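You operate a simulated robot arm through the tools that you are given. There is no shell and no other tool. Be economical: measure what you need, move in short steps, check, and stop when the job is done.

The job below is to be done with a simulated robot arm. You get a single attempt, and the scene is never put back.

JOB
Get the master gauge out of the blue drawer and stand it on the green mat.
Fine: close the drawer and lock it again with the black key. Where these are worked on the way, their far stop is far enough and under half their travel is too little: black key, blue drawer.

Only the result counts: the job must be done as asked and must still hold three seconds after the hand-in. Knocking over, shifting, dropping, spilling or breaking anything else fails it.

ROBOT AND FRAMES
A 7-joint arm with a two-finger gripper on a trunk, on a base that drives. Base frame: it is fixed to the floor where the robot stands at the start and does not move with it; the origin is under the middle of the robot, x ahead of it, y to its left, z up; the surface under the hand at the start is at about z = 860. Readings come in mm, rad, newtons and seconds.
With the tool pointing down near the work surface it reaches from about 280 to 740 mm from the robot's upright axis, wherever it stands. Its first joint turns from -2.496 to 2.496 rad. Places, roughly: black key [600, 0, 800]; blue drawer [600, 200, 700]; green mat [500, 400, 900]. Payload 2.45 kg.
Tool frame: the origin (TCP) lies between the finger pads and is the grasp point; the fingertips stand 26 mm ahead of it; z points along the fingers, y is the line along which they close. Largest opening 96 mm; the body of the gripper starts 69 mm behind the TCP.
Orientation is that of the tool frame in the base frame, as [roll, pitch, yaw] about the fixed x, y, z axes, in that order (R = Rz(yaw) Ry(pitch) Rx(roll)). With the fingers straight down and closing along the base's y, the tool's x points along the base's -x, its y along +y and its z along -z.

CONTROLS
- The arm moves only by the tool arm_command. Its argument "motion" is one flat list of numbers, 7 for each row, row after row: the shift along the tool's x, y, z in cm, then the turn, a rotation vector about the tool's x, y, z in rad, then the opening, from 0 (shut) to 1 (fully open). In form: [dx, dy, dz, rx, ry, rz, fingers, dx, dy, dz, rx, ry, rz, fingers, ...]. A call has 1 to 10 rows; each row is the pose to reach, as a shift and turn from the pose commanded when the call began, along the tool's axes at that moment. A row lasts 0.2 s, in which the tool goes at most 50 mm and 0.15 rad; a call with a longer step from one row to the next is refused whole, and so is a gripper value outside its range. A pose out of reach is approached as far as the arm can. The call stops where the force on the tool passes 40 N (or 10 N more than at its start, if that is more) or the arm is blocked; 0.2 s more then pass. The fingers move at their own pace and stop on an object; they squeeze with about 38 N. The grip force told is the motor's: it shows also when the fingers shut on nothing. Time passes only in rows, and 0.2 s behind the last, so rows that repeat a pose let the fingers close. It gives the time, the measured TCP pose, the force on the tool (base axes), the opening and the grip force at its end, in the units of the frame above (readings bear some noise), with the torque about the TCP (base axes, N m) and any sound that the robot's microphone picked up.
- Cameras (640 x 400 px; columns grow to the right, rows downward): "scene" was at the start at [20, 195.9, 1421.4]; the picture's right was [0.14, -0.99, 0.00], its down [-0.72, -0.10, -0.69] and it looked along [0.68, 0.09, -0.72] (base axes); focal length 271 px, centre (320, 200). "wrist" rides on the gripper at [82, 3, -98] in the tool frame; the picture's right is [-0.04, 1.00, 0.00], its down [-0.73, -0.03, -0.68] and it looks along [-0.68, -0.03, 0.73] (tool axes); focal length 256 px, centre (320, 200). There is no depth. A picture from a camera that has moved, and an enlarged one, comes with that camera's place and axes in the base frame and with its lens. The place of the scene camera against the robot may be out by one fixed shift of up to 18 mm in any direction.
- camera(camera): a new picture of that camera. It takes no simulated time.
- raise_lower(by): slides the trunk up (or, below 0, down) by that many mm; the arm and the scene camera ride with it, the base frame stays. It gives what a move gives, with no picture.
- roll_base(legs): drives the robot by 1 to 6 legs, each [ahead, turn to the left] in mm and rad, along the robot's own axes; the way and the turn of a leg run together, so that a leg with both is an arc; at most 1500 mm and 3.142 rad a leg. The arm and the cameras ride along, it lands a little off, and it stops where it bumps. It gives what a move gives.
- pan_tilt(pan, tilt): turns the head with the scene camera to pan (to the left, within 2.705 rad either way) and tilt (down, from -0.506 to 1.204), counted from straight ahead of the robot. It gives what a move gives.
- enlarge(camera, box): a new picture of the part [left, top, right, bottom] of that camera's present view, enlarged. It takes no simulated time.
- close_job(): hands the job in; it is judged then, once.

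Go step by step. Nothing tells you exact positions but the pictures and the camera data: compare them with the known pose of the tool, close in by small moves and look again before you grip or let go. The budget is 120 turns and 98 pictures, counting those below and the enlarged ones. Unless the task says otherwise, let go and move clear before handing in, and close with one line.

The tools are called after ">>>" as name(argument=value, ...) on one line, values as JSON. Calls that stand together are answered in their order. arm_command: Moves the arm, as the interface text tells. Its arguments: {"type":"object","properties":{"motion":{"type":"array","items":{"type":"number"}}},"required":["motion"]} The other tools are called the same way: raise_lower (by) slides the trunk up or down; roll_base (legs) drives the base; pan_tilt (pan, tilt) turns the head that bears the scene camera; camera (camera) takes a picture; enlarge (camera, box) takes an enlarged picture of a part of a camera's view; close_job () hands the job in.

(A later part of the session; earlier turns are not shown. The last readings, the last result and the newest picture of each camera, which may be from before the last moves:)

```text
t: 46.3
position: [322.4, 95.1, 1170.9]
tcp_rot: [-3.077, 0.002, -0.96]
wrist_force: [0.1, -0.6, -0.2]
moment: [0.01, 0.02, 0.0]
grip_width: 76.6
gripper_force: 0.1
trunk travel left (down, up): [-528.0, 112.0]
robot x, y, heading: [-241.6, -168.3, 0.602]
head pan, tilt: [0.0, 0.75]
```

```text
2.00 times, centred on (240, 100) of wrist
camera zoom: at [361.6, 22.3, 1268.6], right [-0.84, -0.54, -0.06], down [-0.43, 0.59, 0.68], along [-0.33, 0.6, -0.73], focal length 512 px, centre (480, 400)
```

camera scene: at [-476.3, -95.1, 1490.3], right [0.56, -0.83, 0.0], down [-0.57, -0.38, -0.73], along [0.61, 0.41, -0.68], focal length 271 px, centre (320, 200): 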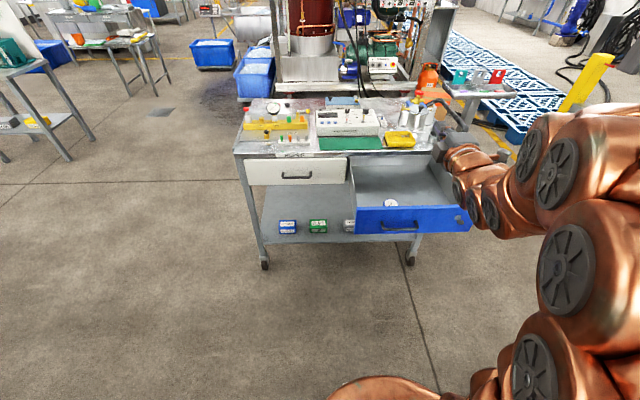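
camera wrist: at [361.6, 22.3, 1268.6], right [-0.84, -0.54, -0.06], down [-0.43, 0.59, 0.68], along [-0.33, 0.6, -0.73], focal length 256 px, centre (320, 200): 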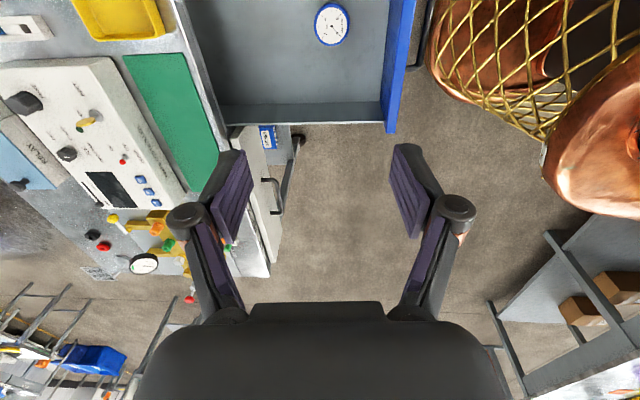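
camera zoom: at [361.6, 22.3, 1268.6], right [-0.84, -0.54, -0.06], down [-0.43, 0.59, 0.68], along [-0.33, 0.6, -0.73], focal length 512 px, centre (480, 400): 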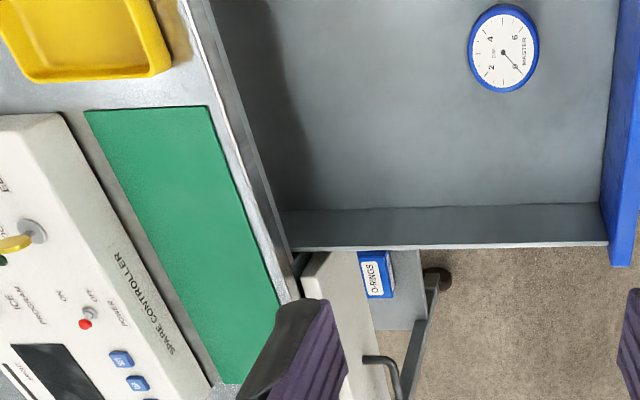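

It is the MASTER gauge, a blue disc about 62 mm wide lying face up at about [328, 100]. The gripper is almost directly above, so I'll square the tool and lower partway.

>>> arm_command(motion=[0, -0.7, 0, -0.065, 0, 0, 0.9])

>>> raise_lower(by=-250)

>>> camera(camera="wrist")

>>> camera(camera="scene")

```text
t: 46.7
position: [323.2, 94.4, 1170.9]
tcp_rot: [-3.076, 0.003, -0.96]
wrist_force: [0.3, 0.6, 0.3]
moment: [0.03, 0.04, 0.01]
grip_width: 86.8
gripper_force: 0.1
out of reach, approached as far as the arm can: row 1
trunk travel left (down, up): [-528.0, 112.0]
robot x, y, heading: [-242.4, -163.8, 0.606]
head pan, tilt: [0.0, 0.75]
```

```text
t: 49.3
position: [322.9, 95.1, 920.5]
tcp_rot: [-3.077, 0.003, -0.96]
wrist_force: [0.4, 0.5, -0.2]
moment: [0.03, -0.01, -0.02]
grip_width: 86.1
gripper_force: 0.1
trunk travel left (down, up): [-278.0, 362.0]
robot x, y, heading: [-244.9, -163.4, 0.604]
head pan, tilt: [0.0, 0.75]
```

```text
60 pictures are left
camera wrist: at [361.7, 22.3, 1018.6], right [-0.84, -0.54, -0.06], down [-0.43, 0.59, 0.68], along [-0.33, 0.6, -0.73], focal length 256 px, centre (320, 200)
```

wrist: 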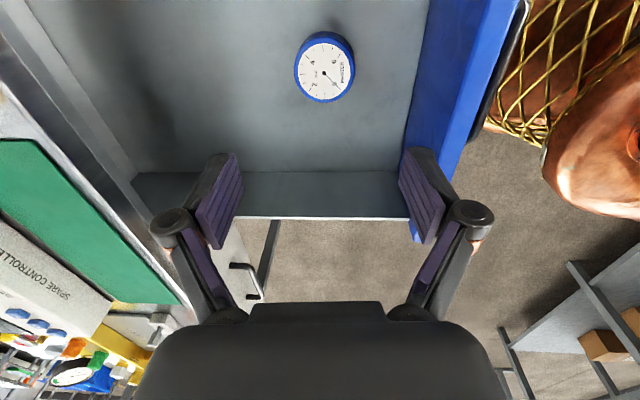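

```text
59 pictures are left
camera scene: at [-327.3, 6.5, 1240.3], right [0.57, -0.82, 0.0], down [-0.56, -0.39, -0.73], along [0.6, 0.41, -0.68], focal length 271 px, centre (320, 200)
```

scene: 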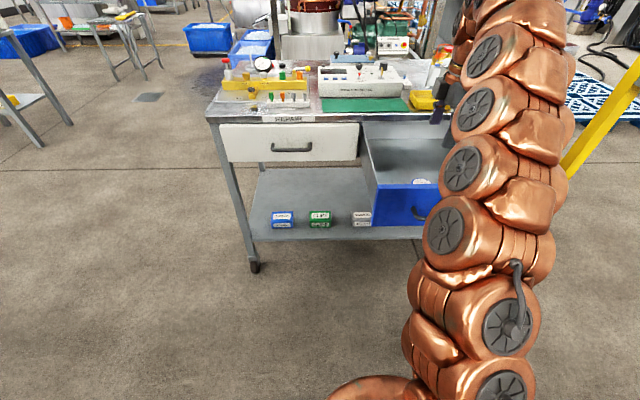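

The gauge face triangulates to [328, 99, 745]. The wrist is near a joint limit in this yaw, and the gauge is round, so I'll turn the tool about its axis to a more comfortable yaw.

>>> arm_command(motion=[0, 0, 0, 0, 0, 0.15, 0.9, 0, 0, 0, 0, 0, 0.3, 0.9, 0, 0, 0, 0, 0, 0.45, 0.9, 0, 0, 0, 0, 0, 0.6, 0.9, 0, 0, 0, 0, 0, 0.75, 0.9, 0, 0, 0, 0, 0, 0.9, 0.9, 0, 0, 0, 0, 0, 1.05, 0.9, 0, 0, 0, 0, 0, 1.2, 0.9, 0, 0, 0, 0, 0, 1.35, 0.9, 0, 0, 0, 0, 0, 1.5, 0.9])

>>> camera(camera="wrist")

```text
t: 51.5
position: [322.4, 96.3, 920.0]
tcp_rot: [-3.14, 0.063, -2.464]
wrist_force: [0.1, 0.3, 0.7]
moment: [-0.01, -0.02, 0.01]
grip_width: 86.6
gripper_force: 0.1
trunk travel left (down, up): [-278.0, 362.0]
robot x, y, heading: [-242.3, -166.1, 0.599]
head pan, tilt: [0.0, 0.75]
```

```text
58 pictures are left
camera wrist: at [251.7, 43.0, 1013.8], right [-0.6, 0.8, 0.0], down [0.55, 0.41, 0.72], along [0.58, 0.43, -0.69], focal length 256 px, centre (320, 200)
```

wrist: 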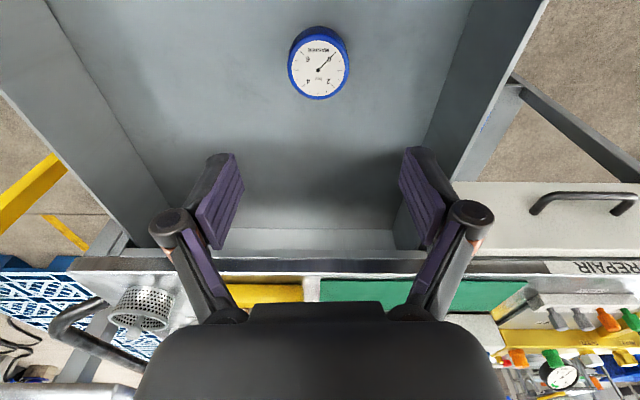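

Comfortable now. I'll level the tool, centre on [328, 98] and lower to just above the gauge.

>>> arm_command(motion=[-0.6, -0.05, 0, 0, 0.063, 0, 0.9, -0.6, -0.05, 0, 0, 0.063, 0, 0.9])

>>> raise_lower(by=-125)

>>> camera(camera="wrist")

>>> camera(camera="scene")

```text
t: 52.1
position: [321.2, 96.9, 901.8]
tcp_rot: [-3.14, 0.001, -2.46]
wrist_force: [0.8, -1.0, 0.3]
moment: [-0.01, -0.03, 0.0]
grip_width: 86.2
gripper_force: 0.1
out of reach, approached as far as the arm can: row 1, 2
trunk travel left (down, up): [-278.0, 362.0]
robot x, y, heading: [-238.5, -165.5, 0.598]
head pan, tilt: [0.0, 0.75]
```

```text
t: 53.6
position: [321.6, 96.8, 777.1]
tcp_rot: [-3.14, 0.0, -2.459]
wrist_force: [0.4, -0.2, -0.3]
moment: [-0.03, 0.01, 0.02]
grip_width: 86.5
gripper_force: 0.1
trunk travel left (down, up): [-153.0, 487.0]
robot x, y, heading: [-243.2, -163.7, 0.603]
head pan, tilt: [0.0, 0.75]
```

```text
57 pictures are left
camera wrist: at [256.3, 48.4, 874.8], right [-0.6, 0.8, 0.0], down [0.59, 0.44, 0.68], along [0.55, 0.41, -0.73], focal length 256 px, centre (320, 200)
```

wrist: 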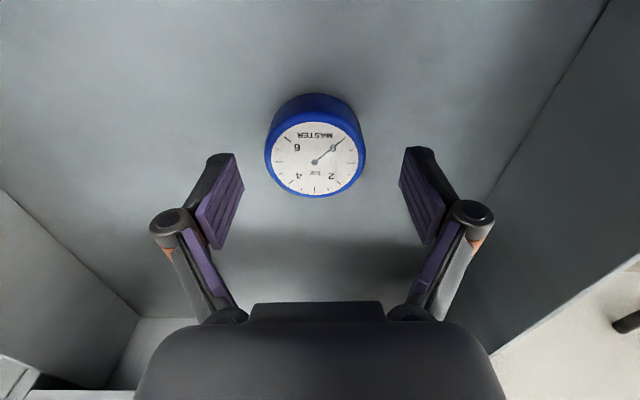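

```text
56 pictures are left
camera scene: at [-327.3, 6.5, 1115.2], right [0.57, -0.82, 0.0], down [-0.56, -0.39, -0.73], along [0.6, 0.41, -0.68], focal length 271 px, centre (320, 200)
```

scene: 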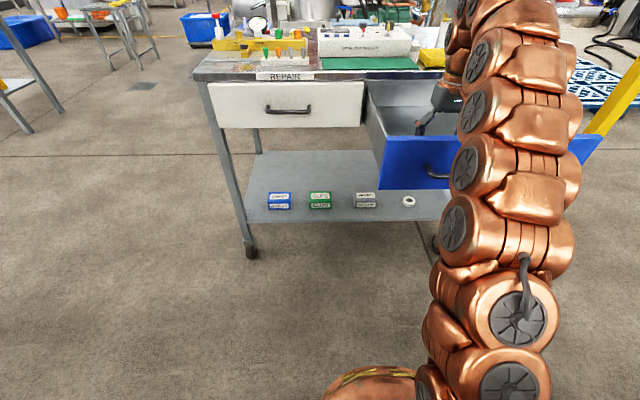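

Tips are just above the gauge. It is about 27 mm tall on a floor at z≈718, and I'm 9 mm short in depth at the reach limit. I'll pull the arm in 50 mm and drive the base forward by about 60.

>>> arm_command(motion=[2.5, 0, -1, 0, 0, 0, 0.9, 5, 0, -1, 0, 0, 0, 0.9])

>>> roll_base(legs=[[58, 0]])

>>> camera(camera="wrist")

```text
t: 54.2
position: [281.9, 64.8, 785.1]
tcp_rot: [-3.141, -0.002, -2.458]
wrist_force: [-0.2, -0.5, -0.2]
moment: [-0.01, 0.03, 0.01]
grip_width: 86.4
gripper_force: 0.1
trunk travel left (down, up): [-153.0, 487.0]
robot x, y, heading: [-238.2, -166.7, 0.596]
head pan, tilt: [0.0, 0.75]
```

```text
t: 55.2
position: [330.3, 99.3, 784.7]
tcp_rot: [-3.138, -0.001, -2.46]
wrist_force: [0.2, 0.5, 0.0]
moment: [0.04, 0.0, -0.02]
grip_width: 86.5
gripper_force: 0.0
trunk travel left (down, up): [-153.0, 487.0]
robot x, y, heading: [-197.3, -131.6, 0.604]
head pan, tilt: [0.0, 0.75]
```

```text
55 pictures are left
camera wrist: at [264.1, 50.1, 883.5], right [-0.6, 0.8, 0.0], down [0.59, 0.44, 0.68], along [0.54, 0.41, -0.73], focal length 256 px, centre (320, 200)
```

wrist: 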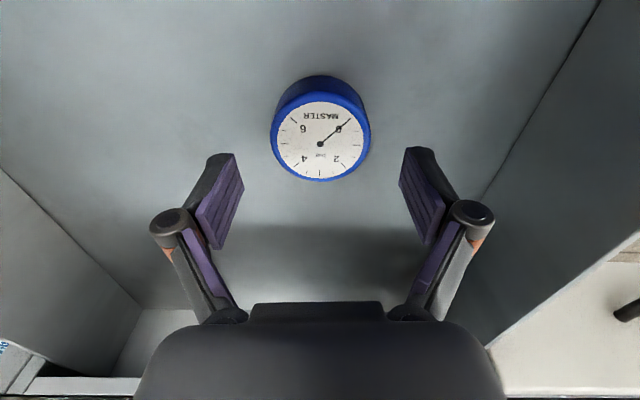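

Centred on the gauge. I'll descend 36 mm and close.

>>> arm_command(motion=[0.1, 0, 1.2, 0, 0, 0, 0.9, 0.2, 0, 2.4, 0, 0, 0, 0.9, 0.2, 0, 3.5, 0, 0, 0, 0.9, 0.2, 0, 3.5, 0, 0, 0, 0.9])

>>> camera(camera="wrist")

```text
t: 56.2
position: [328.4, 96.5, 751.3]
tcp_rot: [-3.139, 0.001, -2.46]
wrist_force: [0.1, 0.4, 0.3]
moment: [0.02, 0.02, -0.01]
grip_width: 86.6
gripper_force: 0.0
trunk travel left (down, up): [-153.0, 487.0]
robot x, y, heading: [-196.2, -131.7, 0.598]
head pan, tilt: [0.0, 0.75]
```

```text
54 pictures are left
camera wrist: at [262.6, 48.0, 849.5], right [-0.6, 0.8, 0.0], down [0.59, 0.44, 0.68], along [0.55, 0.41, -0.73], focal length 256 px, centre (320, 200)
```

wrist: 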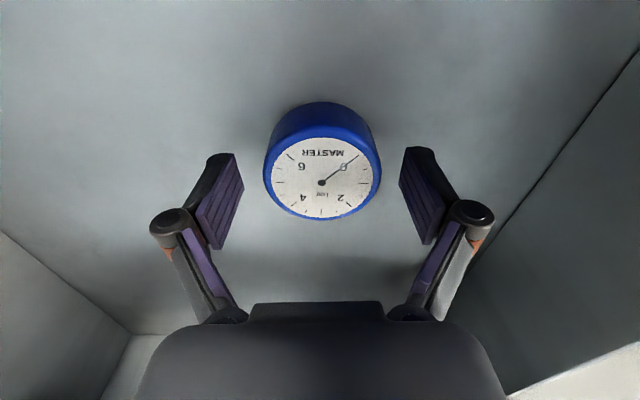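

>>> arm_command(motion=[0, 0, 0, 0, 0, 0, 0.7, 0, 0, 0, 0, 0, 0, 0.5, 0, 0, 0, 0, 0, 0, 0.4, 0, 0, 0, 0, 0, 0, 0.4])

>>> arm_command(motion=[0, 0, -2, 0, 0, 0, 0.4, 0, 0, -4, 0, 0, 0, 0.4])

>>> camera(camera="wrist")

```text
t: 57.2
position: [327.6, 96.0, 750.5]
tcp_rot: [-3.138, 0.002, -2.458]
wrist_force: [0.0, 0.2, 3.2]
moment: [0.02, -0.01, 0.04]
grip_width: 59.8
gripper_force: 37.3
trunk travel left (down, up): [-153.0, 487.0]
robot x, y, heading: [-193.6, -129.3, 0.607]
head pan, tilt: [0.0, 0.75]
```

```text
t: 57.8
position: [327.8, 97.6, 789.5]
tcp_rot: [-3.141, -0.002, -2.459]
wrist_force: [0.0, 0.6, -2.5]
moment: [-0.04, -0.01, 0.03]
grip_width: 59.9
gripper_force: 38.1
trunk travel left (down, up): [-153.0, 487.0]
robot x, y, heading: [-190.9, -129.3, 0.599]
head pan, tilt: [0.0, 0.75]
```

```text
53 pictures are left
camera wrist: at [262.2, 48.5, 889.2], right [-0.6, 0.8, 0.0], down [0.59, 0.44, 0.68], along [0.54, 0.41, -0.73], focal length 256 px, centre (320, 200)
```

wrist: 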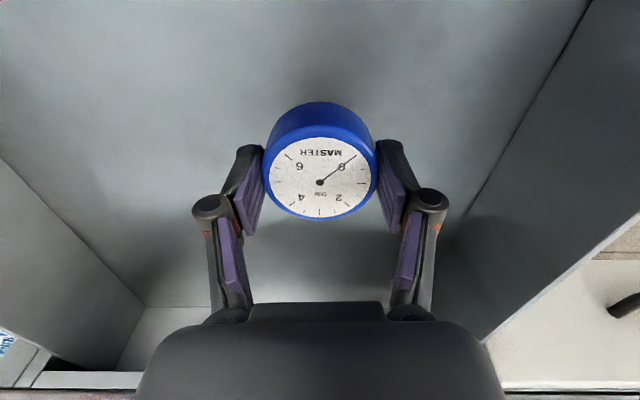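

The gauge is held squarely. I'll raise the trunk clear of the bench, drive forward a little and look at the mat.

>>> raise_lower(by=320)

>>> roll_base(legs=[[120, 0.01]])

>>> camera(camera="wrist")

>>> camera(camera="scene")

```text
t: 61.0
position: [328.5, 97.5, 1110.2]
tcp_rot: [-3.138, -0.001, -2.458]
wrist_force: [0.3, 0.0, -2.2]
moment: [0.03, 0.02, 0.02]
grip_width: 59.8
gripper_force: 37.7
trunk travel left (down, up): [-473.0, 167.0]
robot x, y, heading: [-193.4, -129.4, 0.601]
head pan, tilt: [0.0, 0.75]
```

```text
t: 62.2
position: [424.8, 169.0, 1110.5]
tcp_rot: [-3.139, 0.0, -2.449]
wrist_force: [-0.4, -0.5, -1.1]
moment: [0.06, -0.02, -0.02]
grip_width: 59.9
gripper_force: 37.9
trunk travel left (down, up): [-473.0, 167.0]
robot x, y, heading: [-95.9, -66.3, 0.612]
head pan, tilt: [0.0, 0.75]
```

```text
52 pictures are left
camera wrist: at [359.1, 120.6, 1209.3], right [-0.61, 0.8, 0.0], down [0.58, 0.45, 0.68], along [0.54, 0.41, -0.73], focal length 256 px, centre (320, 200)
```

wrist: 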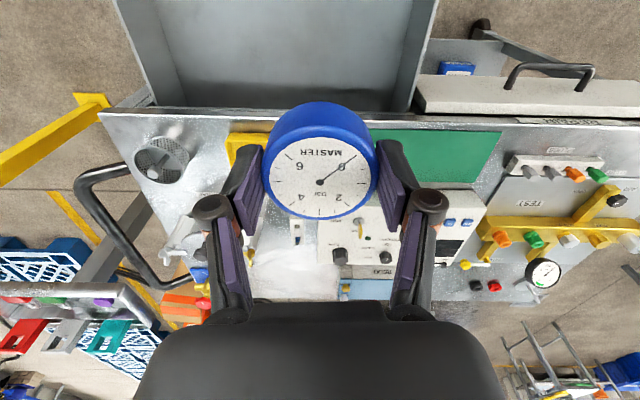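

```text
51 pictures are left
camera scene: at [-182.7, 106.8, 1435.2], right [0.57, -0.82, 0.0], down [-0.56, -0.39, -0.73], along [0.6, 0.42, -0.68], focal length 271 px, centre (320, 200)
```

scene: 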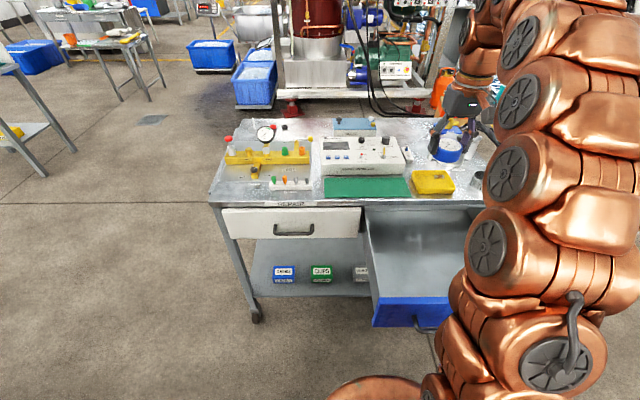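

Mat spans n≈537–635, l≈-100 to 175. My target is n=580, l=10, i.e. base [467, 344]. I'll move over it at z≈1000.

>>> arm_command(motion=[-3.6, 2.7, 1, 0, 0, 0, 0.4, -7.2, 5.4, 3, 0, 0, 0, 0.4, -10.8, 8.1, 5, 0, 0, 0, 0.4, -14.4, 10.8, 7, 0, 0, 0, 0.4, -14.4, 10.8, 11, 0, 0, 0, 0.4])

>>> camera(camera="wrist")

>>> camera(camera="scene")

```text
t: 63.4
position: [467.1, 344.6, 998.8]
tcp_rot: [3.141, -0.001, -2.451]
wrist_force: [-0.2, -0.4, -0.8]
moment: [0.05, -0.02, -0.01]
grip_width: 59.9
gripper_force: 37.7
out of reach, approached as far as the arm can: row 4
trunk travel left (down, up): [-473.0, 167.0]
robot x, y, heading: [-94.1, -63.4, 0.611]
head pan, tilt: [0.0, 0.75]
```

```text
50 pictures are left
camera wrist: at [402.1, 296.0, 1098.2], right [-0.61, 0.8, 0.0], down [0.58, 0.45, 0.68], along [0.54, 0.41, -0.73], focal length 256 px, centre (320, 200)
```

wrist: 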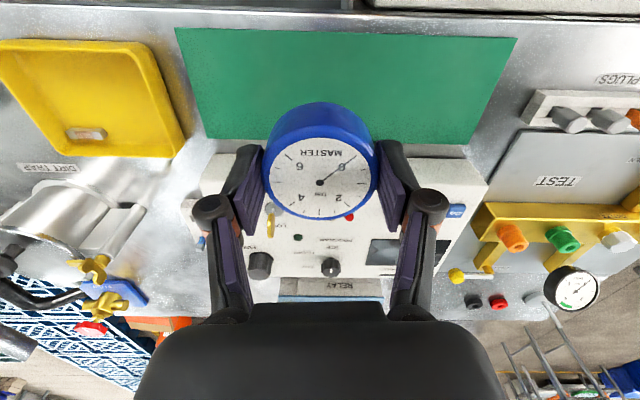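

```text
49 pictures are left
camera scene: at [-182.9, 106.5, 1435.2], right [0.57, -0.82, 0.0], down [-0.56, -0.39, -0.73], along [0.6, 0.42, -0.68], focal length 271 px, centre (320, 200)
```

scene: 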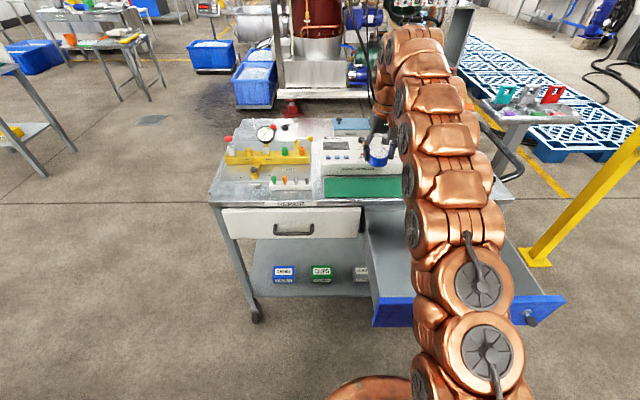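

The gripper is over the mat centre. I'll lower to just above the mat.

>>> arm_command(motion=[0, 0, 3, 0, 0, 0, 0.4, 0, 0, 6, 0, 0, 0, 0.4, 0, 0, 8, 0, 0, 0, 0.4, 0, 0, 9, 0, 0, 0, 0.4, 0, 0, 9, 0, 0, 0, 0.4])

>>> camera(camera="wrist")

>>> enlarge(camera="scene", box=[300, 110, 460, 210])

```text
t: 64.6
position: [469.1, 343.6, 912.2]
tcp_rot: [-3.14, 0.001, -2.451]
wrist_force: [0.6, 0.6, -2.1]
moment: [-0.01, 0.02, 0.0]
grip_width: 60.0
gripper_force: 38.1
trunk travel left (down, up): [-473.0, 167.0]
robot x, y, heading: [-96.9, -62.0, 0.606]
head pan, tilt: [0.0, 0.75]
```

```text
48 pictures are left
camera wrist: at [402.5, 295.7, 1009.2], right [-0.61, 0.8, 0.0], down [0.58, 0.45, 0.68], along [0.54, 0.41, -0.73], focal length 256 px, centre (320, 200)
```

wrist: 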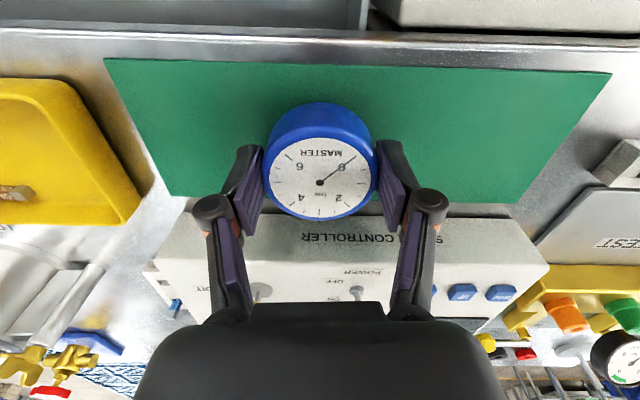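

```text
4.00 times, centred on (380, 160) of scene
camera zoom: at [-182.6, 106.9, 1435.2], right [0.57, -0.82, 0.0], down [-0.56, -0.39, -0.73], along [0.6, 0.42, -0.68], focal length 1084 px, centre (80, 360)
```

zoom: 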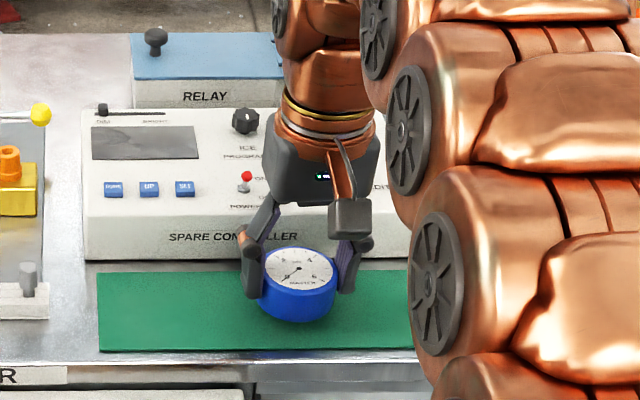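

>>> arm_command(motion=[0, 0, 0.5, 0, 0, 0, 0.4, 0, 0, 1.0, 0, 0, 0, 0.4, 0, 0, 1.2, 0, 0, 0, 0.4, 0, 0, 1.2, 0, 0, 0, 0.4])

>>> enlarge(camera="scene", box=[330, 150, 430, 210])

```text
t: 65.6
position: [466.9, 343.3, 898.4]
tcp_rot: [-3.14, 0.0, -2.451]
wrist_force: [-0.8, 0.2, -3.2]
moment: [-0.01, 0.04, -0.01]
grip_width: 59.7
gripper_force: 37.6
trunk travel left (down, up): [-473.0, 167.0]
robot x, y, heading: [-93.9, -62.5, 0.609]
head pan, tilt: [0.0, 0.75]
```

```text
6.40 times, centred on (380, 180) of scene
camera zoom: at [-182.6, 106.9, 1435.2], right [0.57, -0.82, 0.0], down [-0.56, -0.39, -0.73], along [0.6, 0.42, -0.68], focal length 1735 px, centre (-64, 328)
```

zoom: 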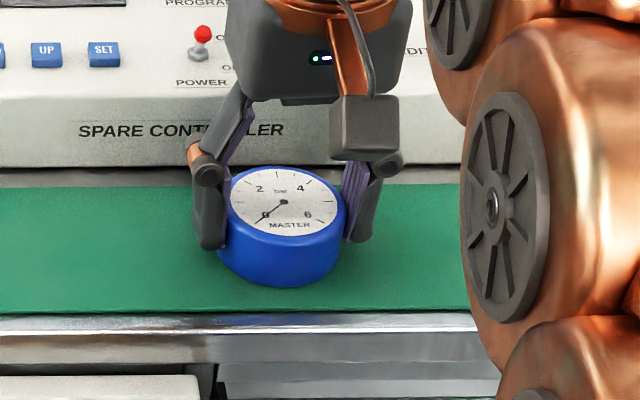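

>>> arm_command(motion=[0, 0, 0.2, 0, 0, 0, 0.4, 0, 0, 0.3, 0, 0, 0, 0.4, 0, 0, 0.3, 0, 0, 0, 0.4])

>>> arm_command(motion=[0, 0, 0.1, 0, 0, 0, 0.4, 0, 0, 0.2, 0, 0, 0, 0.4, 0, 0, 0.2, 0, 0, 0, 0.4])

```text
t: 66.4
position: [467.2, 344.2, 898.7]
tcp_rot: [-3.14, 0.003, -2.45]
wrist_force: [-1.7, -2.0, 23.4]
moment: [-0.33, 0.52, 0.03]
grip_width: 60.1
gripper_force: 37.9
trunk travel left (down, up): [-473.0, 167.0]
robot x, y, heading: [-91.8, -61.6, 0.613]
head pan, tilt: [0.0, 0.75]
```

```text
t: 67.2
position: [468.1, 344.3, 896.3]
tcp_rot: [-3.139, 0.004, -2.45]
wrist_force: [3.2, 0.5, 29.6]
moment: [0.09, -0.16, 0.07]
grip_width: 60.2
gripper_force: 37.4
trunk travel left (down, up): [-473.0, 167.0]
robot x, y, heading: [-97.4, -62.7, 0.608]
head pan, tilt: [0.0, 0.75]
```

It's in contact with the mat. I'll relax the press, open and lift away.

>>> arm_command(motion=[0, 0, -0.3, 0, 0, 0, 0.4, 0, 0, -0.3, 0, 0, 0, 0.6, 0, 0, -0.3, 0, 0, 0, 0.8, 0, 0, -0.3, 0, 0, 0, 0.9])

>>> arm_command(motion=[0, 0, -2, 0, 0, 0, 0.9, 0, 0, -6, 0, 0, 0, 0.9, 0, 0, -10, 0, 0, 0, 0.9, 0, 0, -12, 0, 0, 0, 0.9])

>>> camera(camera="wrist")

```text
t: 68.2
position: [467.4, 344.9, 896.5]
tcp_rot: [-3.14, 0.0, -2.451]
wrist_force: [0.1, -0.8, -0.7]
moment: [0.02, 0.0, -0.02]
grip_width: 86.4
gripper_force: 0.1
trunk travel left (down, up): [-473.0, 167.0]
robot x, y, heading: [-98.6, -66.0, 0.61]
head pan, tilt: [0.0, 0.75]
```

```text
t: 69.2
position: [465.5, 347.7, 1014.3]
tcp_rot: [-3.141, -0.001, -2.449]
wrist_force: [0.8, 0.2, 0.2]
moment: [-0.02, -0.02, -0.01]
grip_width: 86.5
gripper_force: 0.1
trunk travel left (down, up): [-473.0, 167.0]
robot x, y, heading: [-95.8, -64.0, 0.611]
head pan, tilt: [0.0, 0.75]
```

```text
45 pictures are left
camera wrist: at [400.4, 297.7, 1113.0], right [-0.61, 0.8, 0.0], down [0.58, 0.45, 0.68], along [0.54, 0.41, -0.73], focal length 256 px, centre (320, 200)
```

wrist: 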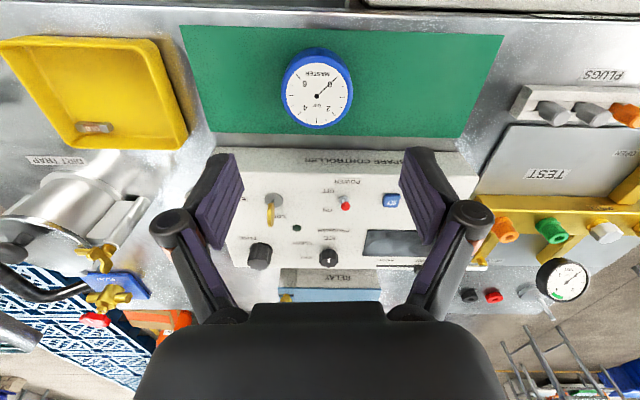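

The gauge stands on the mat. Now I'll back off so I can come in horizontally and push the drawer shut.

>>> roll_base(legs=[[-390, 0]])

>>> arm_command(motion=[0.5, -3.5, -0.6, 0, -0.15, 0, 0.5, 1.0, -7, -1, 0, -0.3, 0, 0.3, 1.5, -10.5, -2, 0, -0.45, 0, 0, 2, -14, -2, 0, -0.6, 0, 0, 2.5, -17.5, -2, 0, -0.75, 0, 0, 3, -21, -2, 0, -0.9, 0, 0, 3.5, -24.5, -2, 0, -1.05, 0, 0, 4, -28, -2, 0, -1.2, 0, 0, 4.5, -30, -2, 0, -1.35, 0, 0, 5, -30, -2, 0, -1.5, 0, 0])

>>> camera(camera="scene")

```text
t: 71.7
position: [136.2, 123.2, 1015.7]
tcp_rot: [-3.14, 0.001, -2.439]
wrist_force: [0.2, -1.0, -0.8]
moment: [0.02, 0.01, 0.0]
grip_width: 86.1
gripper_force: 0.1
trunk travel left (down, up): [-473.0, 167.0]
robot x, y, heading: [-421.1, -293.7, 0.623]
head pan, tilt: [0.0, 0.75]
```

```text
t: 74.1
position: [266.6, -114.4, 1014.9]
tcp_rot: [-3.026, 1.428, -2.21]
wrist_force: [0.1, 0.8, 0.9]
moment: [-0.02, -0.02, -0.02]
grip_width: 0.0
gripper_force: 29.0
out of reach, approached as far as the arm can: row 9
trunk travel left (down, up): [-473.0, 167.0]
robot x, y, heading: [-422.1, -292.0, 0.624]
head pan, tilt: [0.0, 0.75]
stopped in row 10: the arm was blocked; the commanded pose is now the measured one
```

```text
44 pictures are left
camera scene: at [-509.5, -124.2, 1435.3], right [0.58, -0.81, 0.0], down [-0.55, -0.4, -0.73], along [0.59, 0.43, -0.68], focal length 271 px, centre (320, 200)
```

scene: 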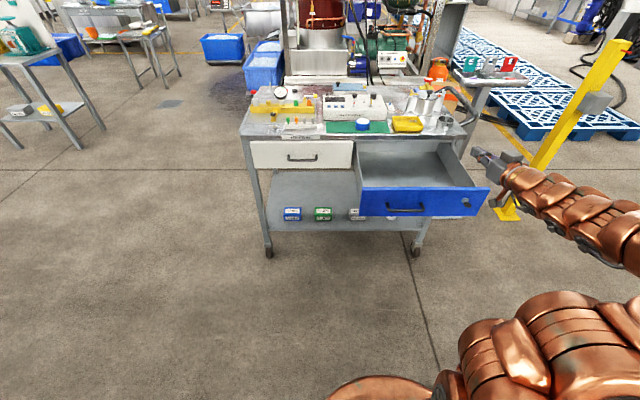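

The tool is nearly horizontal at l=-248, between the handle and key. I'll square it up, then turn it so the fingers close vertically.

>>> arm_command(motion=[0, -0.5, -1, 0.1, -0.06, 0, 0, 0, -1, -2, 0.197, -0.13, 0, 0, 0, -1, -2, 0.197, -0.13, 0, 0])

>>> arm_command(motion=[0, 0, 0, 0, 0, -0.15, 0, 0, 0, 0, 0, 0, -0.3, 0, 0, 0, 0, 0, 0, -0.45, 0, 0, 0, 0, 0, 0, -0.6, 0, 0, 0, 0, 0, 0, -0.75, 0, 0, 0, 0, 0, 0, -0.9, 0, 0, 0, 0, 0, 0, -1.05, 0, 0, 0, 0, 0, 0, -1.2, 0, 0, 0, 0, 0, 0, -1.35, 0, 0, 0, 0, 0, 0, -1.5, 0])

```text
t: 74.9
position: [287.1, -159.2, 1028.8]
tcp_rot: [-1.995, 1.545, -1.354]
wrist_force: [0.2, 0.3, 0.0]
moment: [0.0, -0.02, -0.02]
grip_width: 0.0
gripper_force: 28.6
out of reach, approached as far as the arm can: row 2, 3
trunk travel left (down, up): [-473.0, 167.0]
robot x, y, heading: [-422.5, -292.1, 0.622]
head pan, tilt: [0.0, 0.75]
```

```text
t: 77.1
position: [290.2, -151.0, 1154.3]
tcp_rot: [-1.692, 0.046, -0.962]
wrist_force: [1.5, 0.1, -0.8]
moment: [0.04, -0.04, -0.02]
grip_width: 0.0
gripper_force: 28.3
out of reach, approached as far as the arm can: row 1, 2, 3, 4, 5, 6, 7, 8, 9, 10
trunk travel left (down, up): [-473.0, 167.0]
robot x, y, heading: [-420.8, -291.8, 0.623]
head pan, tilt: [0.0, 0.75]
```

>>> arm_command(motion=[0, 0, 0, 0, 0, 0, 0, 0, 0, 0, 0, 0, 0, 0, 0, 0, 0, 0, 0, 0, 0, 0, 0, 0, 0, 0, 0, 0])

>>> camera(camera="scene")

```text
t: 78.1
position: [290.2, -151.2, 1154.5]
tcp_rot: [-1.693, 0.052, -0.962]
wrist_force: [0.5, 0.6, -0.3]
moment: [0.03, -0.01, -0.01]
grip_width: 0.1
gripper_force: 28.7
trunk travel left (down, up): [-473.0, 167.0]
robot x, y, heading: [-418.6, -294.9, 0.615]
head pan, tilt: [0.0, 0.75]
```

```text
43 pictures are left
camera scene: at [-509.5, -124.3, 1435.2], right [0.58, -0.81, 0.0], down [-0.55, -0.4, -0.73], along [0.59, 0.43, -0.68], focal length 271 px, centre (320, 200)
```

scene: 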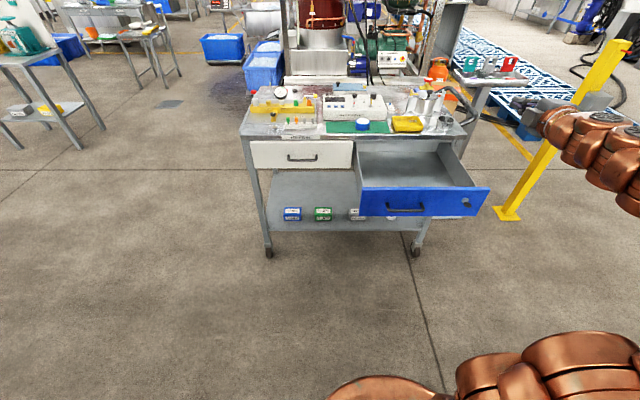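

>>> arm_command(motion=[0, 2, 0, 0.06, 0, 0, 0, 0, 5, 0, 0.12, 0, 0, 0, 0, 8, 0, 0.12, 0, 0, 0, 0, 12, 0, 0.12, 0, 0, 0])

```text
t: 79.1
position: [274.0, -145.6, 1157.2]
tcp_rot: [-1.687, 0.056, -0.976]
wrist_force: [0.3, 0.6, -0.5]
moment: [-0.02, -0.01, 0.0]
grip_width: 0.0
gripper_force: 28.2
out of reach, approached as far as the arm can: row 1, 2, 3, 4
trunk travel left (down, up): [-473.0, 167.0]
robot x, y, heading: [-420.5, -294.0, 0.621]
head pan, tilt: [0.0, 0.75]
```

>>> arm_command(motion=[0, 0, 3, 0, 0, 0, 0, 0, 1, 6, 0, 0, 0, 0, 0, 2, 9, 0, 0, 0, 0, 0, 5, 10, 0.05, 0, 0, 0, 0, 8, 10, 0.1, 0, 0, 0, 0, 12, 10, 0.12, 0, 0, 0])

```text
t: 80.5
position: [358.9, -85.1, 1148.3]
tcp_rot: [-1.687, 0.059, -0.981]
wrist_force: [0.8, 0.4, 0.3]
moment: [-0.04, -0.03, 0.0]
grip_width: 0.0
gripper_force: 28.4
out of reach, approached as far as the arm can: row 2, 3, 4, 5, 6
trunk travel left (down, up): [-473.0, 167.0]
robot x, y, heading: [-422.8, -296.2, 0.624]
head pan, tilt: [0.0, 0.75]
```

The arm is stuck in a poor posture here. I'll turn the wrist back to where it was comfortable and see.

>>> arm_command(motion=[0, 0, 0, 0, 0, 0.15, 0, 0, 0, 0, 0, 0, 0.3, 0, 0, 0, 0, 0, 0, 0.45, 0, 0, 0, 0, 0, 0, 0.6, 0, 0, 0, 0, 0, 0, 0.75, 0, 0, 0, 0, 0, 0, 0.9, 0, 0, 0, 0, 0, 0, 1.05, 0, 0, 0, 0, 0, 0, 1.2, 0, 0, 0, 0, 0, 0, 1.35, 0, 0, 0, 0, 0, 0, 1.5, 0])

>>> arm_command(motion=[3, 0, 0, 0, 0, 0, 0, 6, 0, 0, 0, 0, 0, 0, 9, 0, 0, 0, 0, 0, 0, 12, 0, 0, 0, 0, 0, 0])

```text
t: 82.7
position: [365.4, -84.4, 1145.4]
tcp_rot: [-3.074, 1.455, -2.474]
wrist_force: [-0.3, 0.9, 0.4]
moment: [-0.06, -0.01, -0.01]
grip_width: 0.3
gripper_force: 28.5
trunk travel left (down, up): [-473.0, 167.0]
robot x, y, heading: [-421.6, -295.0, 0.622]
head pan, tilt: [0.0, 0.75]
```

```text
t: 83.7
position: [354.9, -90.8, 1026.1]
tcp_rot: [-3.056, 1.454, -2.459]
wrist_force: [-1.2, -0.3, -0.1]
moment: [-0.01, 0.01, -0.04]
grip_width: 0.1
gripper_force: 29.0
trunk travel left (down, up): [-473.0, 167.0]
robot x, y, heading: [-423.9, -292.4, 0.621]
head pan, tilt: [0.0, 0.75]
```

Much better. I'll level the tool here, more extended, then retry the turn.

>>> arm_command(motion=[0, 0, 0, 0, -0.06, 0, 0, 0, 0, 0, 0, -0.116, 0, 0, 0, 0, 0, 0, -0.116, 0, 0])

>>> arm_command(motion=[0, 0, 0, 0, 0, -0.15, 0, 0, 0, 0, 0, 0, -0.3, 0, 0, 0, 0, 0, 0, -0.45, 0, 0, 0, 0, 0, 0, -0.6, 0, 0, 0, 0, 0, 0, -0.75, 0, 0, 0, 0, 0, 0, -0.9, 0, 0, 0, 0, 0, 0, -1.05, 0, 0, 0, 0, 0, 0, -1.2, 0, 0, 0, 0, 0, 0, -1.35, 0, 0, 0, 0, 0, 0, -1.5, 0])

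```text
t: 84.5
position: [355.4, -91.7, 1027.5]
tcp_rot: [-1.524, 1.56, -0.924]
wrist_force: [0.1, 0.2, -0.1]
moment: [0.0, 0.01, 0.0]
grip_width: 0.1
gripper_force: 28.0
trunk travel left (down, up): [-473.0, 167.0]
robot x, y, heading: [-418.9, -293.9, 0.623]
head pan, tilt: [0.0, 0.75]
```

```text
t: 86.7
position: [451.7, -85.9, 1114.0]
tcp_rot: [-1.575, 0.12, -0.972]
wrist_force: [-0.3, 0.0, -0.4]
moment: [-0.02, -0.03, 0.05]
grip_width: 0.0
gripper_force: 28.3
out of reach, approached as far as the arm can: row 1, 2, 3, 4, 5, 6, 7, 8, 9, 10
trunk travel left (down, up): [-473.0, 167.0]
robot x, y, heading: [-419.5, -294.7, 0.622]
head pan, tilt: [0.0, 0.75]
```

>>> pan_tilt(pan=-0.4, tilt=0.6)

>>> camera(camera="scene")

```text
t: 87.5
position: [452.2, -85.6, 1114.3]
tcp_rot: [-1.573, 0.123, -0.969]
wrist_force: [0.5, -0.3, 0.5]
moment: [0.0, -0.04, -0.01]
grip_width: 0.2
gripper_force: 27.9
trunk travel left (down, up): [-473.0, 167.0]
robot x, y, heading: [-423.6, -294.0, 0.623]
head pan, tilt: [-0.4, 0.6]
```

```text
42 pictures are left
camera scene: at [-490.6, -152.9, 1448.1], right [0.22, -0.98, 0.0], down [-0.55, -0.13, -0.82], along [0.8, 0.18, -0.57], focal length 271 px, centre (320, 200)
```

scene: 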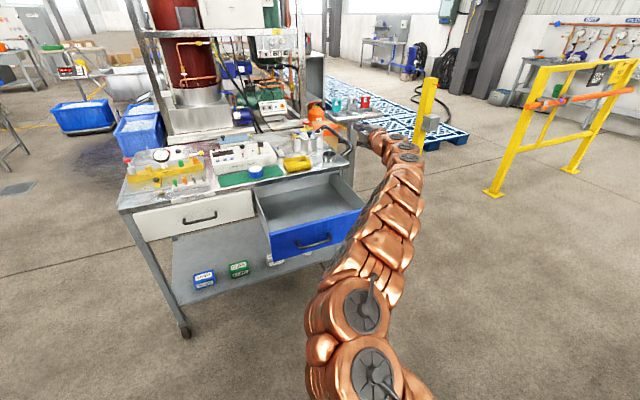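

The arm is over-extended in this posture. For shutting the drawer a downward tool works just as well, so I'll return to tool-down and bring it nearer the robot.

>>> arm_command(motion=[-1, 0, -2, -0.15, 0, 0, 0, -2, 0, -4, -0.3, 0, 0, 0, -3, 0, -6, -0.45, 0, 0, 0, -4, 0, -8, -0.6, 0, 0, 0, -5, 0, -10, -0.75, 0, 0, 0, -6, 0, -12, -0.9, 0, 0, 0, -7, 0, -14, -1.05, 0, 0, 0, -8, 0, -16, -1.2, 0, 0, 0, -9, 0, -18, -1.35, 0, 0, 0, -10, 0, -20, -1.5, 0, 0, 0])

>>> arm_command(motion=[0, 0, 0, 0, 0, 0.15, 0, 0, 0, 0, 0, 0, 0.3, 0, 0, 0, 0, 0, 0, 0.45, 0, 0, 0, 0, 0, 0, 0.6, 0, 0, 0, 0, 0, 0, 0.75, 0, 0, 0, 0, 0, 0, 0.9, 0, 0, 0, 0, 0, 0, 1.05, 0, 0, 0, 0, 0, 0, 1.2, 0, 0, 0, 0, 0, 0, 1.35, 0, 0, 0, 0, 0, 0, 1.5, 0])

```text
t: 89.8
position: [221.5, -153.0, 1090.3]
tcp_rot: [-3.013, 0.123, -0.971]
wrist_force: [0.9, 0.2, -0.1]
moment: [-0.05, 0.05, 0.0]
grip_width: 0.0
gripper_force: 28.4
out of reach, approached as far as the arm can: row 9, 10
trunk travel left (down, up): [-473.0, 167.0]
robot x, y, heading: [-418.1, -290.0, 0.627]
head pan, tilt: [-0.4, 0.6]
```

```text
t: 92.0
position: [221.0, -155.2, 1092.9]
tcp_rot: [3.027, 0.14, -2.489]
wrist_force: [0.2, 0.3, -0.2]
moment: [0.01, 0.0, 0.0]
grip_width: 0.0
gripper_force: 28.4
trunk travel left (down, up): [-473.0, 167.0]
robot x, y, heading: [-421.7, -296.8, 0.624]
head pan, tilt: [-0.4, 0.6]
```

>>> arm_command(motion=[0, 0, 0, 0.118, 0.134, 0, 0, 0, 0, 0, 0.118, 0.134, 0, 0, -2, 1.5, 0, 0.118, 0.134, 0, 0, -4, 3, 0, 0.118, 0.134, 0, 0])

>>> raise_lower(by=-275)

>>> camera(camera="wrist")

>>> camera(camera="scene")

```text
refused: row 1 steps farther than a row can; nothing moved
```

```text
t: 94.7
position: [221.6, -154.5, 816.6]
tcp_rot: [3.028, 0.14, -2.485]
wrist_force: [0.2, 0.2, -0.2]
moment: [0.0, 0.02, 0.0]
grip_width: 0.1
gripper_force: 28.7
trunk travel left (down, up): [-198.0, 442.0]
robot x, y, heading: [-421.8, -294.5, 0.619]
head pan, tilt: [-0.4, 0.6]
```

```text
41 pictures are left
camera wrist: at [150.4, -218.9, 903.5], right [-0.59, 0.8, 0.12], down [0.57, 0.3, 0.77], along [0.58, 0.52, -0.63], focal length 256 px, centre (320, 200)
```

wrist: 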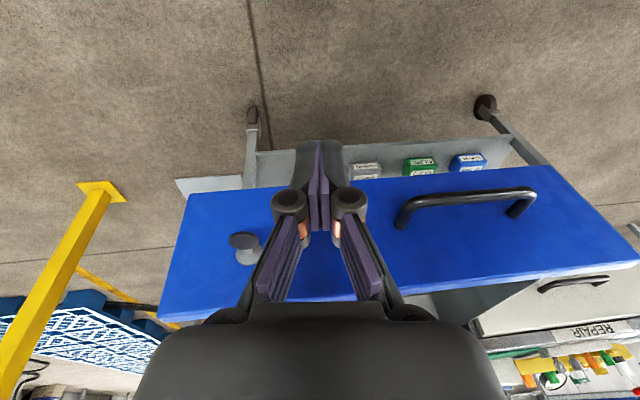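

```text
40 pictures are left
camera scene: at [-490.6, -153.0, 1173.1], right [0.22, -0.98, 0.0], down [-0.55, -0.12, -0.83], along [0.8, 0.18, -0.56], focal length 271 px, centre (320, 200)
```

scene: 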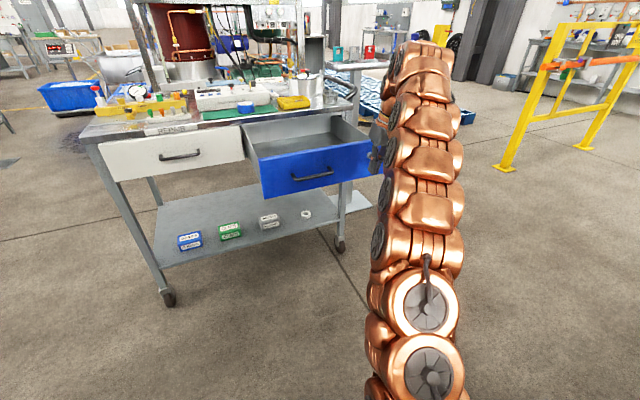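

>>> arm_command(motion=[0, 0, 0, 0.059, 0.067, 0, 0, 0, 0.7, 0.5, 0.118, 0.134, 0, 0, 0, 1.5, 1.5, 0.118, 0.134, 0, 0])

>>> camera(camera="wrist")

```text
t: 95.5
position: [211.1, -141.0, 801.3]
tcp_rot: [-3.135, 0.008, -2.477]
wrist_force: [0.0, -0.5, 0.6]
moment: [-0.02, -0.04, 0.0]
grip_width: 0.1
gripper_force: 28.1
out of reach, approached as far as the arm can: row 1, 2, 3
trunk travel left (down, up): [-198.0, 442.0]
robot x, y, heading: [-420.4, -296.7, 0.624]
head pan, tilt: [-0.4, 0.6]
```

```text
39 pictures are left
camera wrist: at [143.6, -188.4, 899.2], right [-0.58, 0.81, -0.01], down [0.59, 0.43, 0.69], along [0.56, 0.4, -0.73], focal length 256 px, centre (320, 200)
```

wrist: 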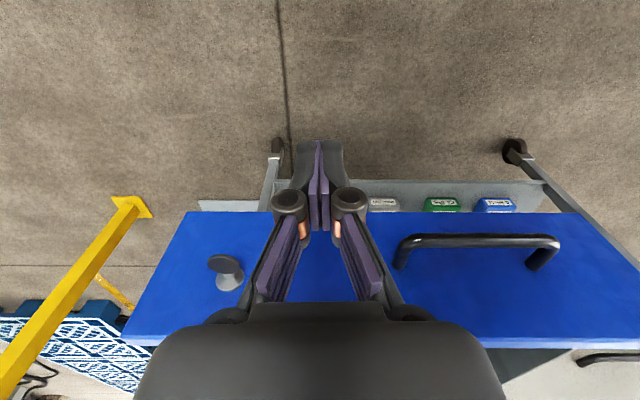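

The closed fingers sit in front of the drawer face between key and handle. I'll drive forward to push it shut.

>>> roll_base(legs=[[200, 0]])

>>> camera(camera="wrist")

```text
t: 97.1
position: [376.9, -24.4, 801.0]
tcp_rot: [-3.135, 0.007, -2.481]
wrist_force: [-0.5, -0.3, -0.4]
moment: [0.01, -0.01, 0.03]
grip_width: 0.0
gripper_force: 28.8
trunk travel left (down, up): [-198.0, 442.0]
robot x, y, heading: [-254.7, -174.4, 0.622]
head pan, tilt: [-0.4, 0.6]
```

```text
38 pictures are left
camera wrist: at [308.4, -72.7, 898.9], right [-0.58, 0.81, -0.01], down [0.59, 0.43, 0.68], along [0.56, 0.39, -0.73], focal length 256 px, centre (320, 200)
```

wrist: 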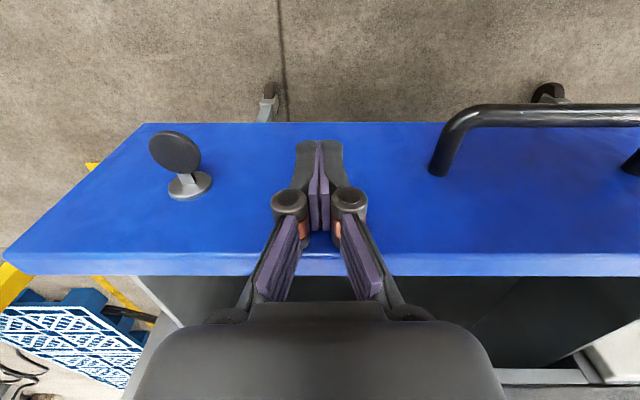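

>>> roll_base(legs=[[150, 0]])

>>> camera(camera="wrist")

```text
t: 98.5
position: [496.4, 61.9, 801.7]
tcp_rot: [-3.137, 0.007, -2.481]
wrist_force: [-0.4, 0.4, 0.4]
moment: [0.03, -0.01, -0.01]
grip_width: 0.1
gripper_force: 27.8
trunk travel left (down, up): [-198.0, 442.0]
robot x, y, heading: [-133.8, -88.7, 0.619]
head pan, tilt: [-0.4, 0.6]
```

```text
37 pictures are left
camera wrist: at [428.5, 14.7, 899.0], right [-0.58, 0.81, -0.01], down [0.59, 0.43, 0.68], along [0.56, 0.4, -0.73], focal length 256 px, centre (320, 200)
```

wrist: 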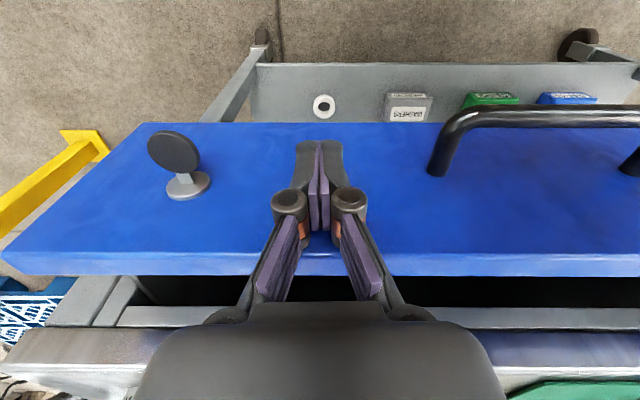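

>>> roll_base(legs=[[52, 0]])

>>> camera(camera="wrist")

```text
t: 99.4
position: [538.3, 93.2, 799.9]
tcp_rot: [-3.137, 0.01, -2.48]
wrist_force: [0.0, 0.9, 0.6]
moment: [0.02, 0.01, -0.01]
grip_width: 0.0
gripper_force: 28.6
trunk travel left (down, up): [-198.0, 442.0]
robot x, y, heading: [-94.3, -62.9, 0.626]
head pan, tilt: [-0.4, 0.6]
```

```text
36 pictures are left
camera wrist: at [470.7, 44.9, 899.0], right [-0.58, 0.81, -0.01], down [0.59, 0.43, 0.68], along [0.56, 0.4, -0.73], focal length 256 px, centre (320, 200)
```

wrist: 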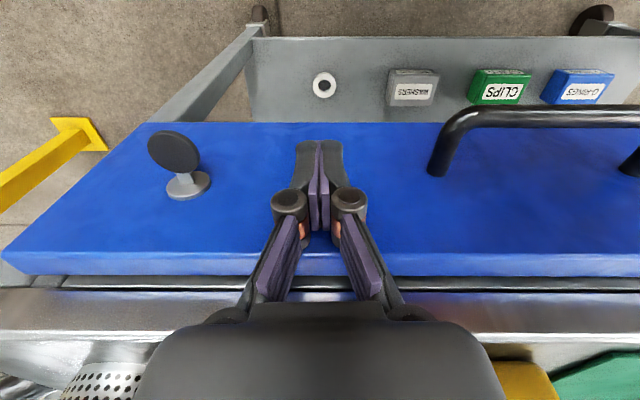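

>>> roll_base(legs=[[12, 0]])

>>> camera(camera="wrist")

```text
t: 100.3
position: [542.8, 93.6, 802.2]
tcp_rot: [-3.136, 0.002, -2.484]
wrist_force: [-12.1, -3.5, 0.8]
moment: [0.08, -0.19, -0.08]
grip_width: 0.1
gripper_force: 29.0
trunk travel left (down, up): [-198.0, 442.0]
robot x, y, heading: [-85.8, -55.8, 0.62]
head pan, tilt: [-0.4, 0.6]
stopped in leg 1: the force on the tool passed its limit at 57 N (the readings are from after the stop); the commanded pose is now the measured one
```

```text
35 pictures are left
camera wrist: at [475.2, 47.6, 901.2], right [-0.58, 0.82, 0.0], down [0.6, 0.43, 0.68], along [0.56, 0.39, -0.73], focal length 256 px, centre (320, 200)
```

wrist: 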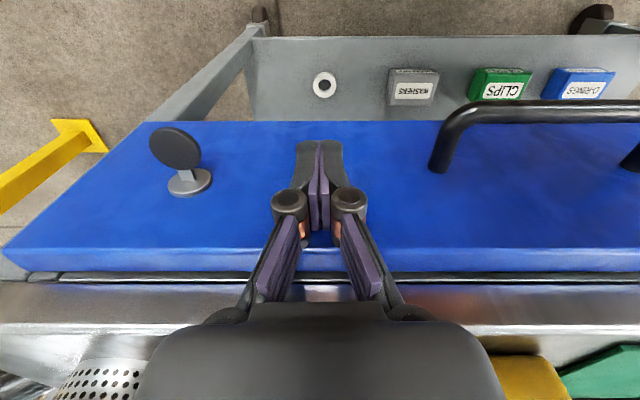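

The drawer is fully shut against its stop. Next I'll back off, raise, and go through the same arm posture as at the start to reach the key horizontally.

>>> roll_base(legs=[[-100, -0.02]])

>>> raise_lower(by=270)

>>> arm_command(motion=[0.5, 4.7, -0.5, 0, 0, 0, 0.5, 1.0, 9.4, -1, 0, 0, 0, 0.5, 1.5, 14.1, -2, 0, 0, 0, 0.5, 2, 18.8, -3, 0, 0, 0, 0.5, 2.5, 23.5, -3.5, 0, 0, 0, 0.5, 3, 28.2, -4, 0, 0, 0, 0.5, 3, 32.9, -4.5, 0, 0, 0, 0.5, 3, 37.5, -4.8, 0, 0, 0, 0.5])

>>> camera(camera="wrist")

```text
t: 101.4
position: [462.6, 24.4, 801.4]
tcp_rot: [-3.138, 0.0, -2.503]
wrist_force: [-0.3, -0.2, -0.2]
moment: [-0.02, 0.02, -0.02]
grip_width: 0.0
gripper_force: 29.0
trunk travel left (down, up): [-198.0, 442.0]
robot x, y, heading: [-168.1, -113.0, 0.599]
head pan, tilt: [-0.4, 0.6]
```

```text
t: 104.2
position: [462.1, 24.9, 1071.3]
tcp_rot: [-3.137, 0.0, -2.502]
wrist_force: [-0.2, 0.2, -0.4]
moment: [0.01, 0.03, 0.02]
grip_width: 0.5
gripper_force: 28.3
trunk travel left (down, up): [-468.0, 172.0]
robot x, y, heading: [-172.2, -115.7, 0.601]
head pan, tilt: [-0.4, 0.6]
```

```text
t: 106.0
position: [214.4, 308.6, 1122.6]
tcp_rot: [-3.137, -0.002, -2.505]
wrist_force: [1.5, -0.5, -0.1]
moment: [0.01, 0.02, 0.02]
grip_width: 48.2
gripper_force: 0.0
trunk travel left (down, up): [-468.0, 172.0]
robot x, y, heading: [-166.7, -114.8, 0.594]
head pan, tilt: [-0.4, 0.6]
```

```text
34 pictures are left
camera wrist: at [146.0, 262.8, 1221.4], right [-0.56, 0.83, 0.0], down [0.61, 0.42, 0.68], along [0.56, 0.38, -0.73], focal length 256 px, centre (320, 200)
```

wrist: 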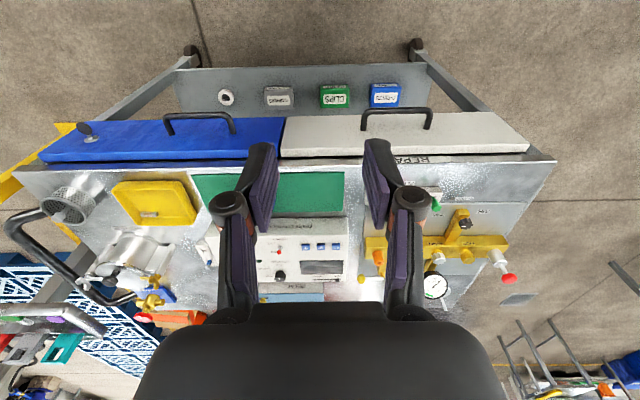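

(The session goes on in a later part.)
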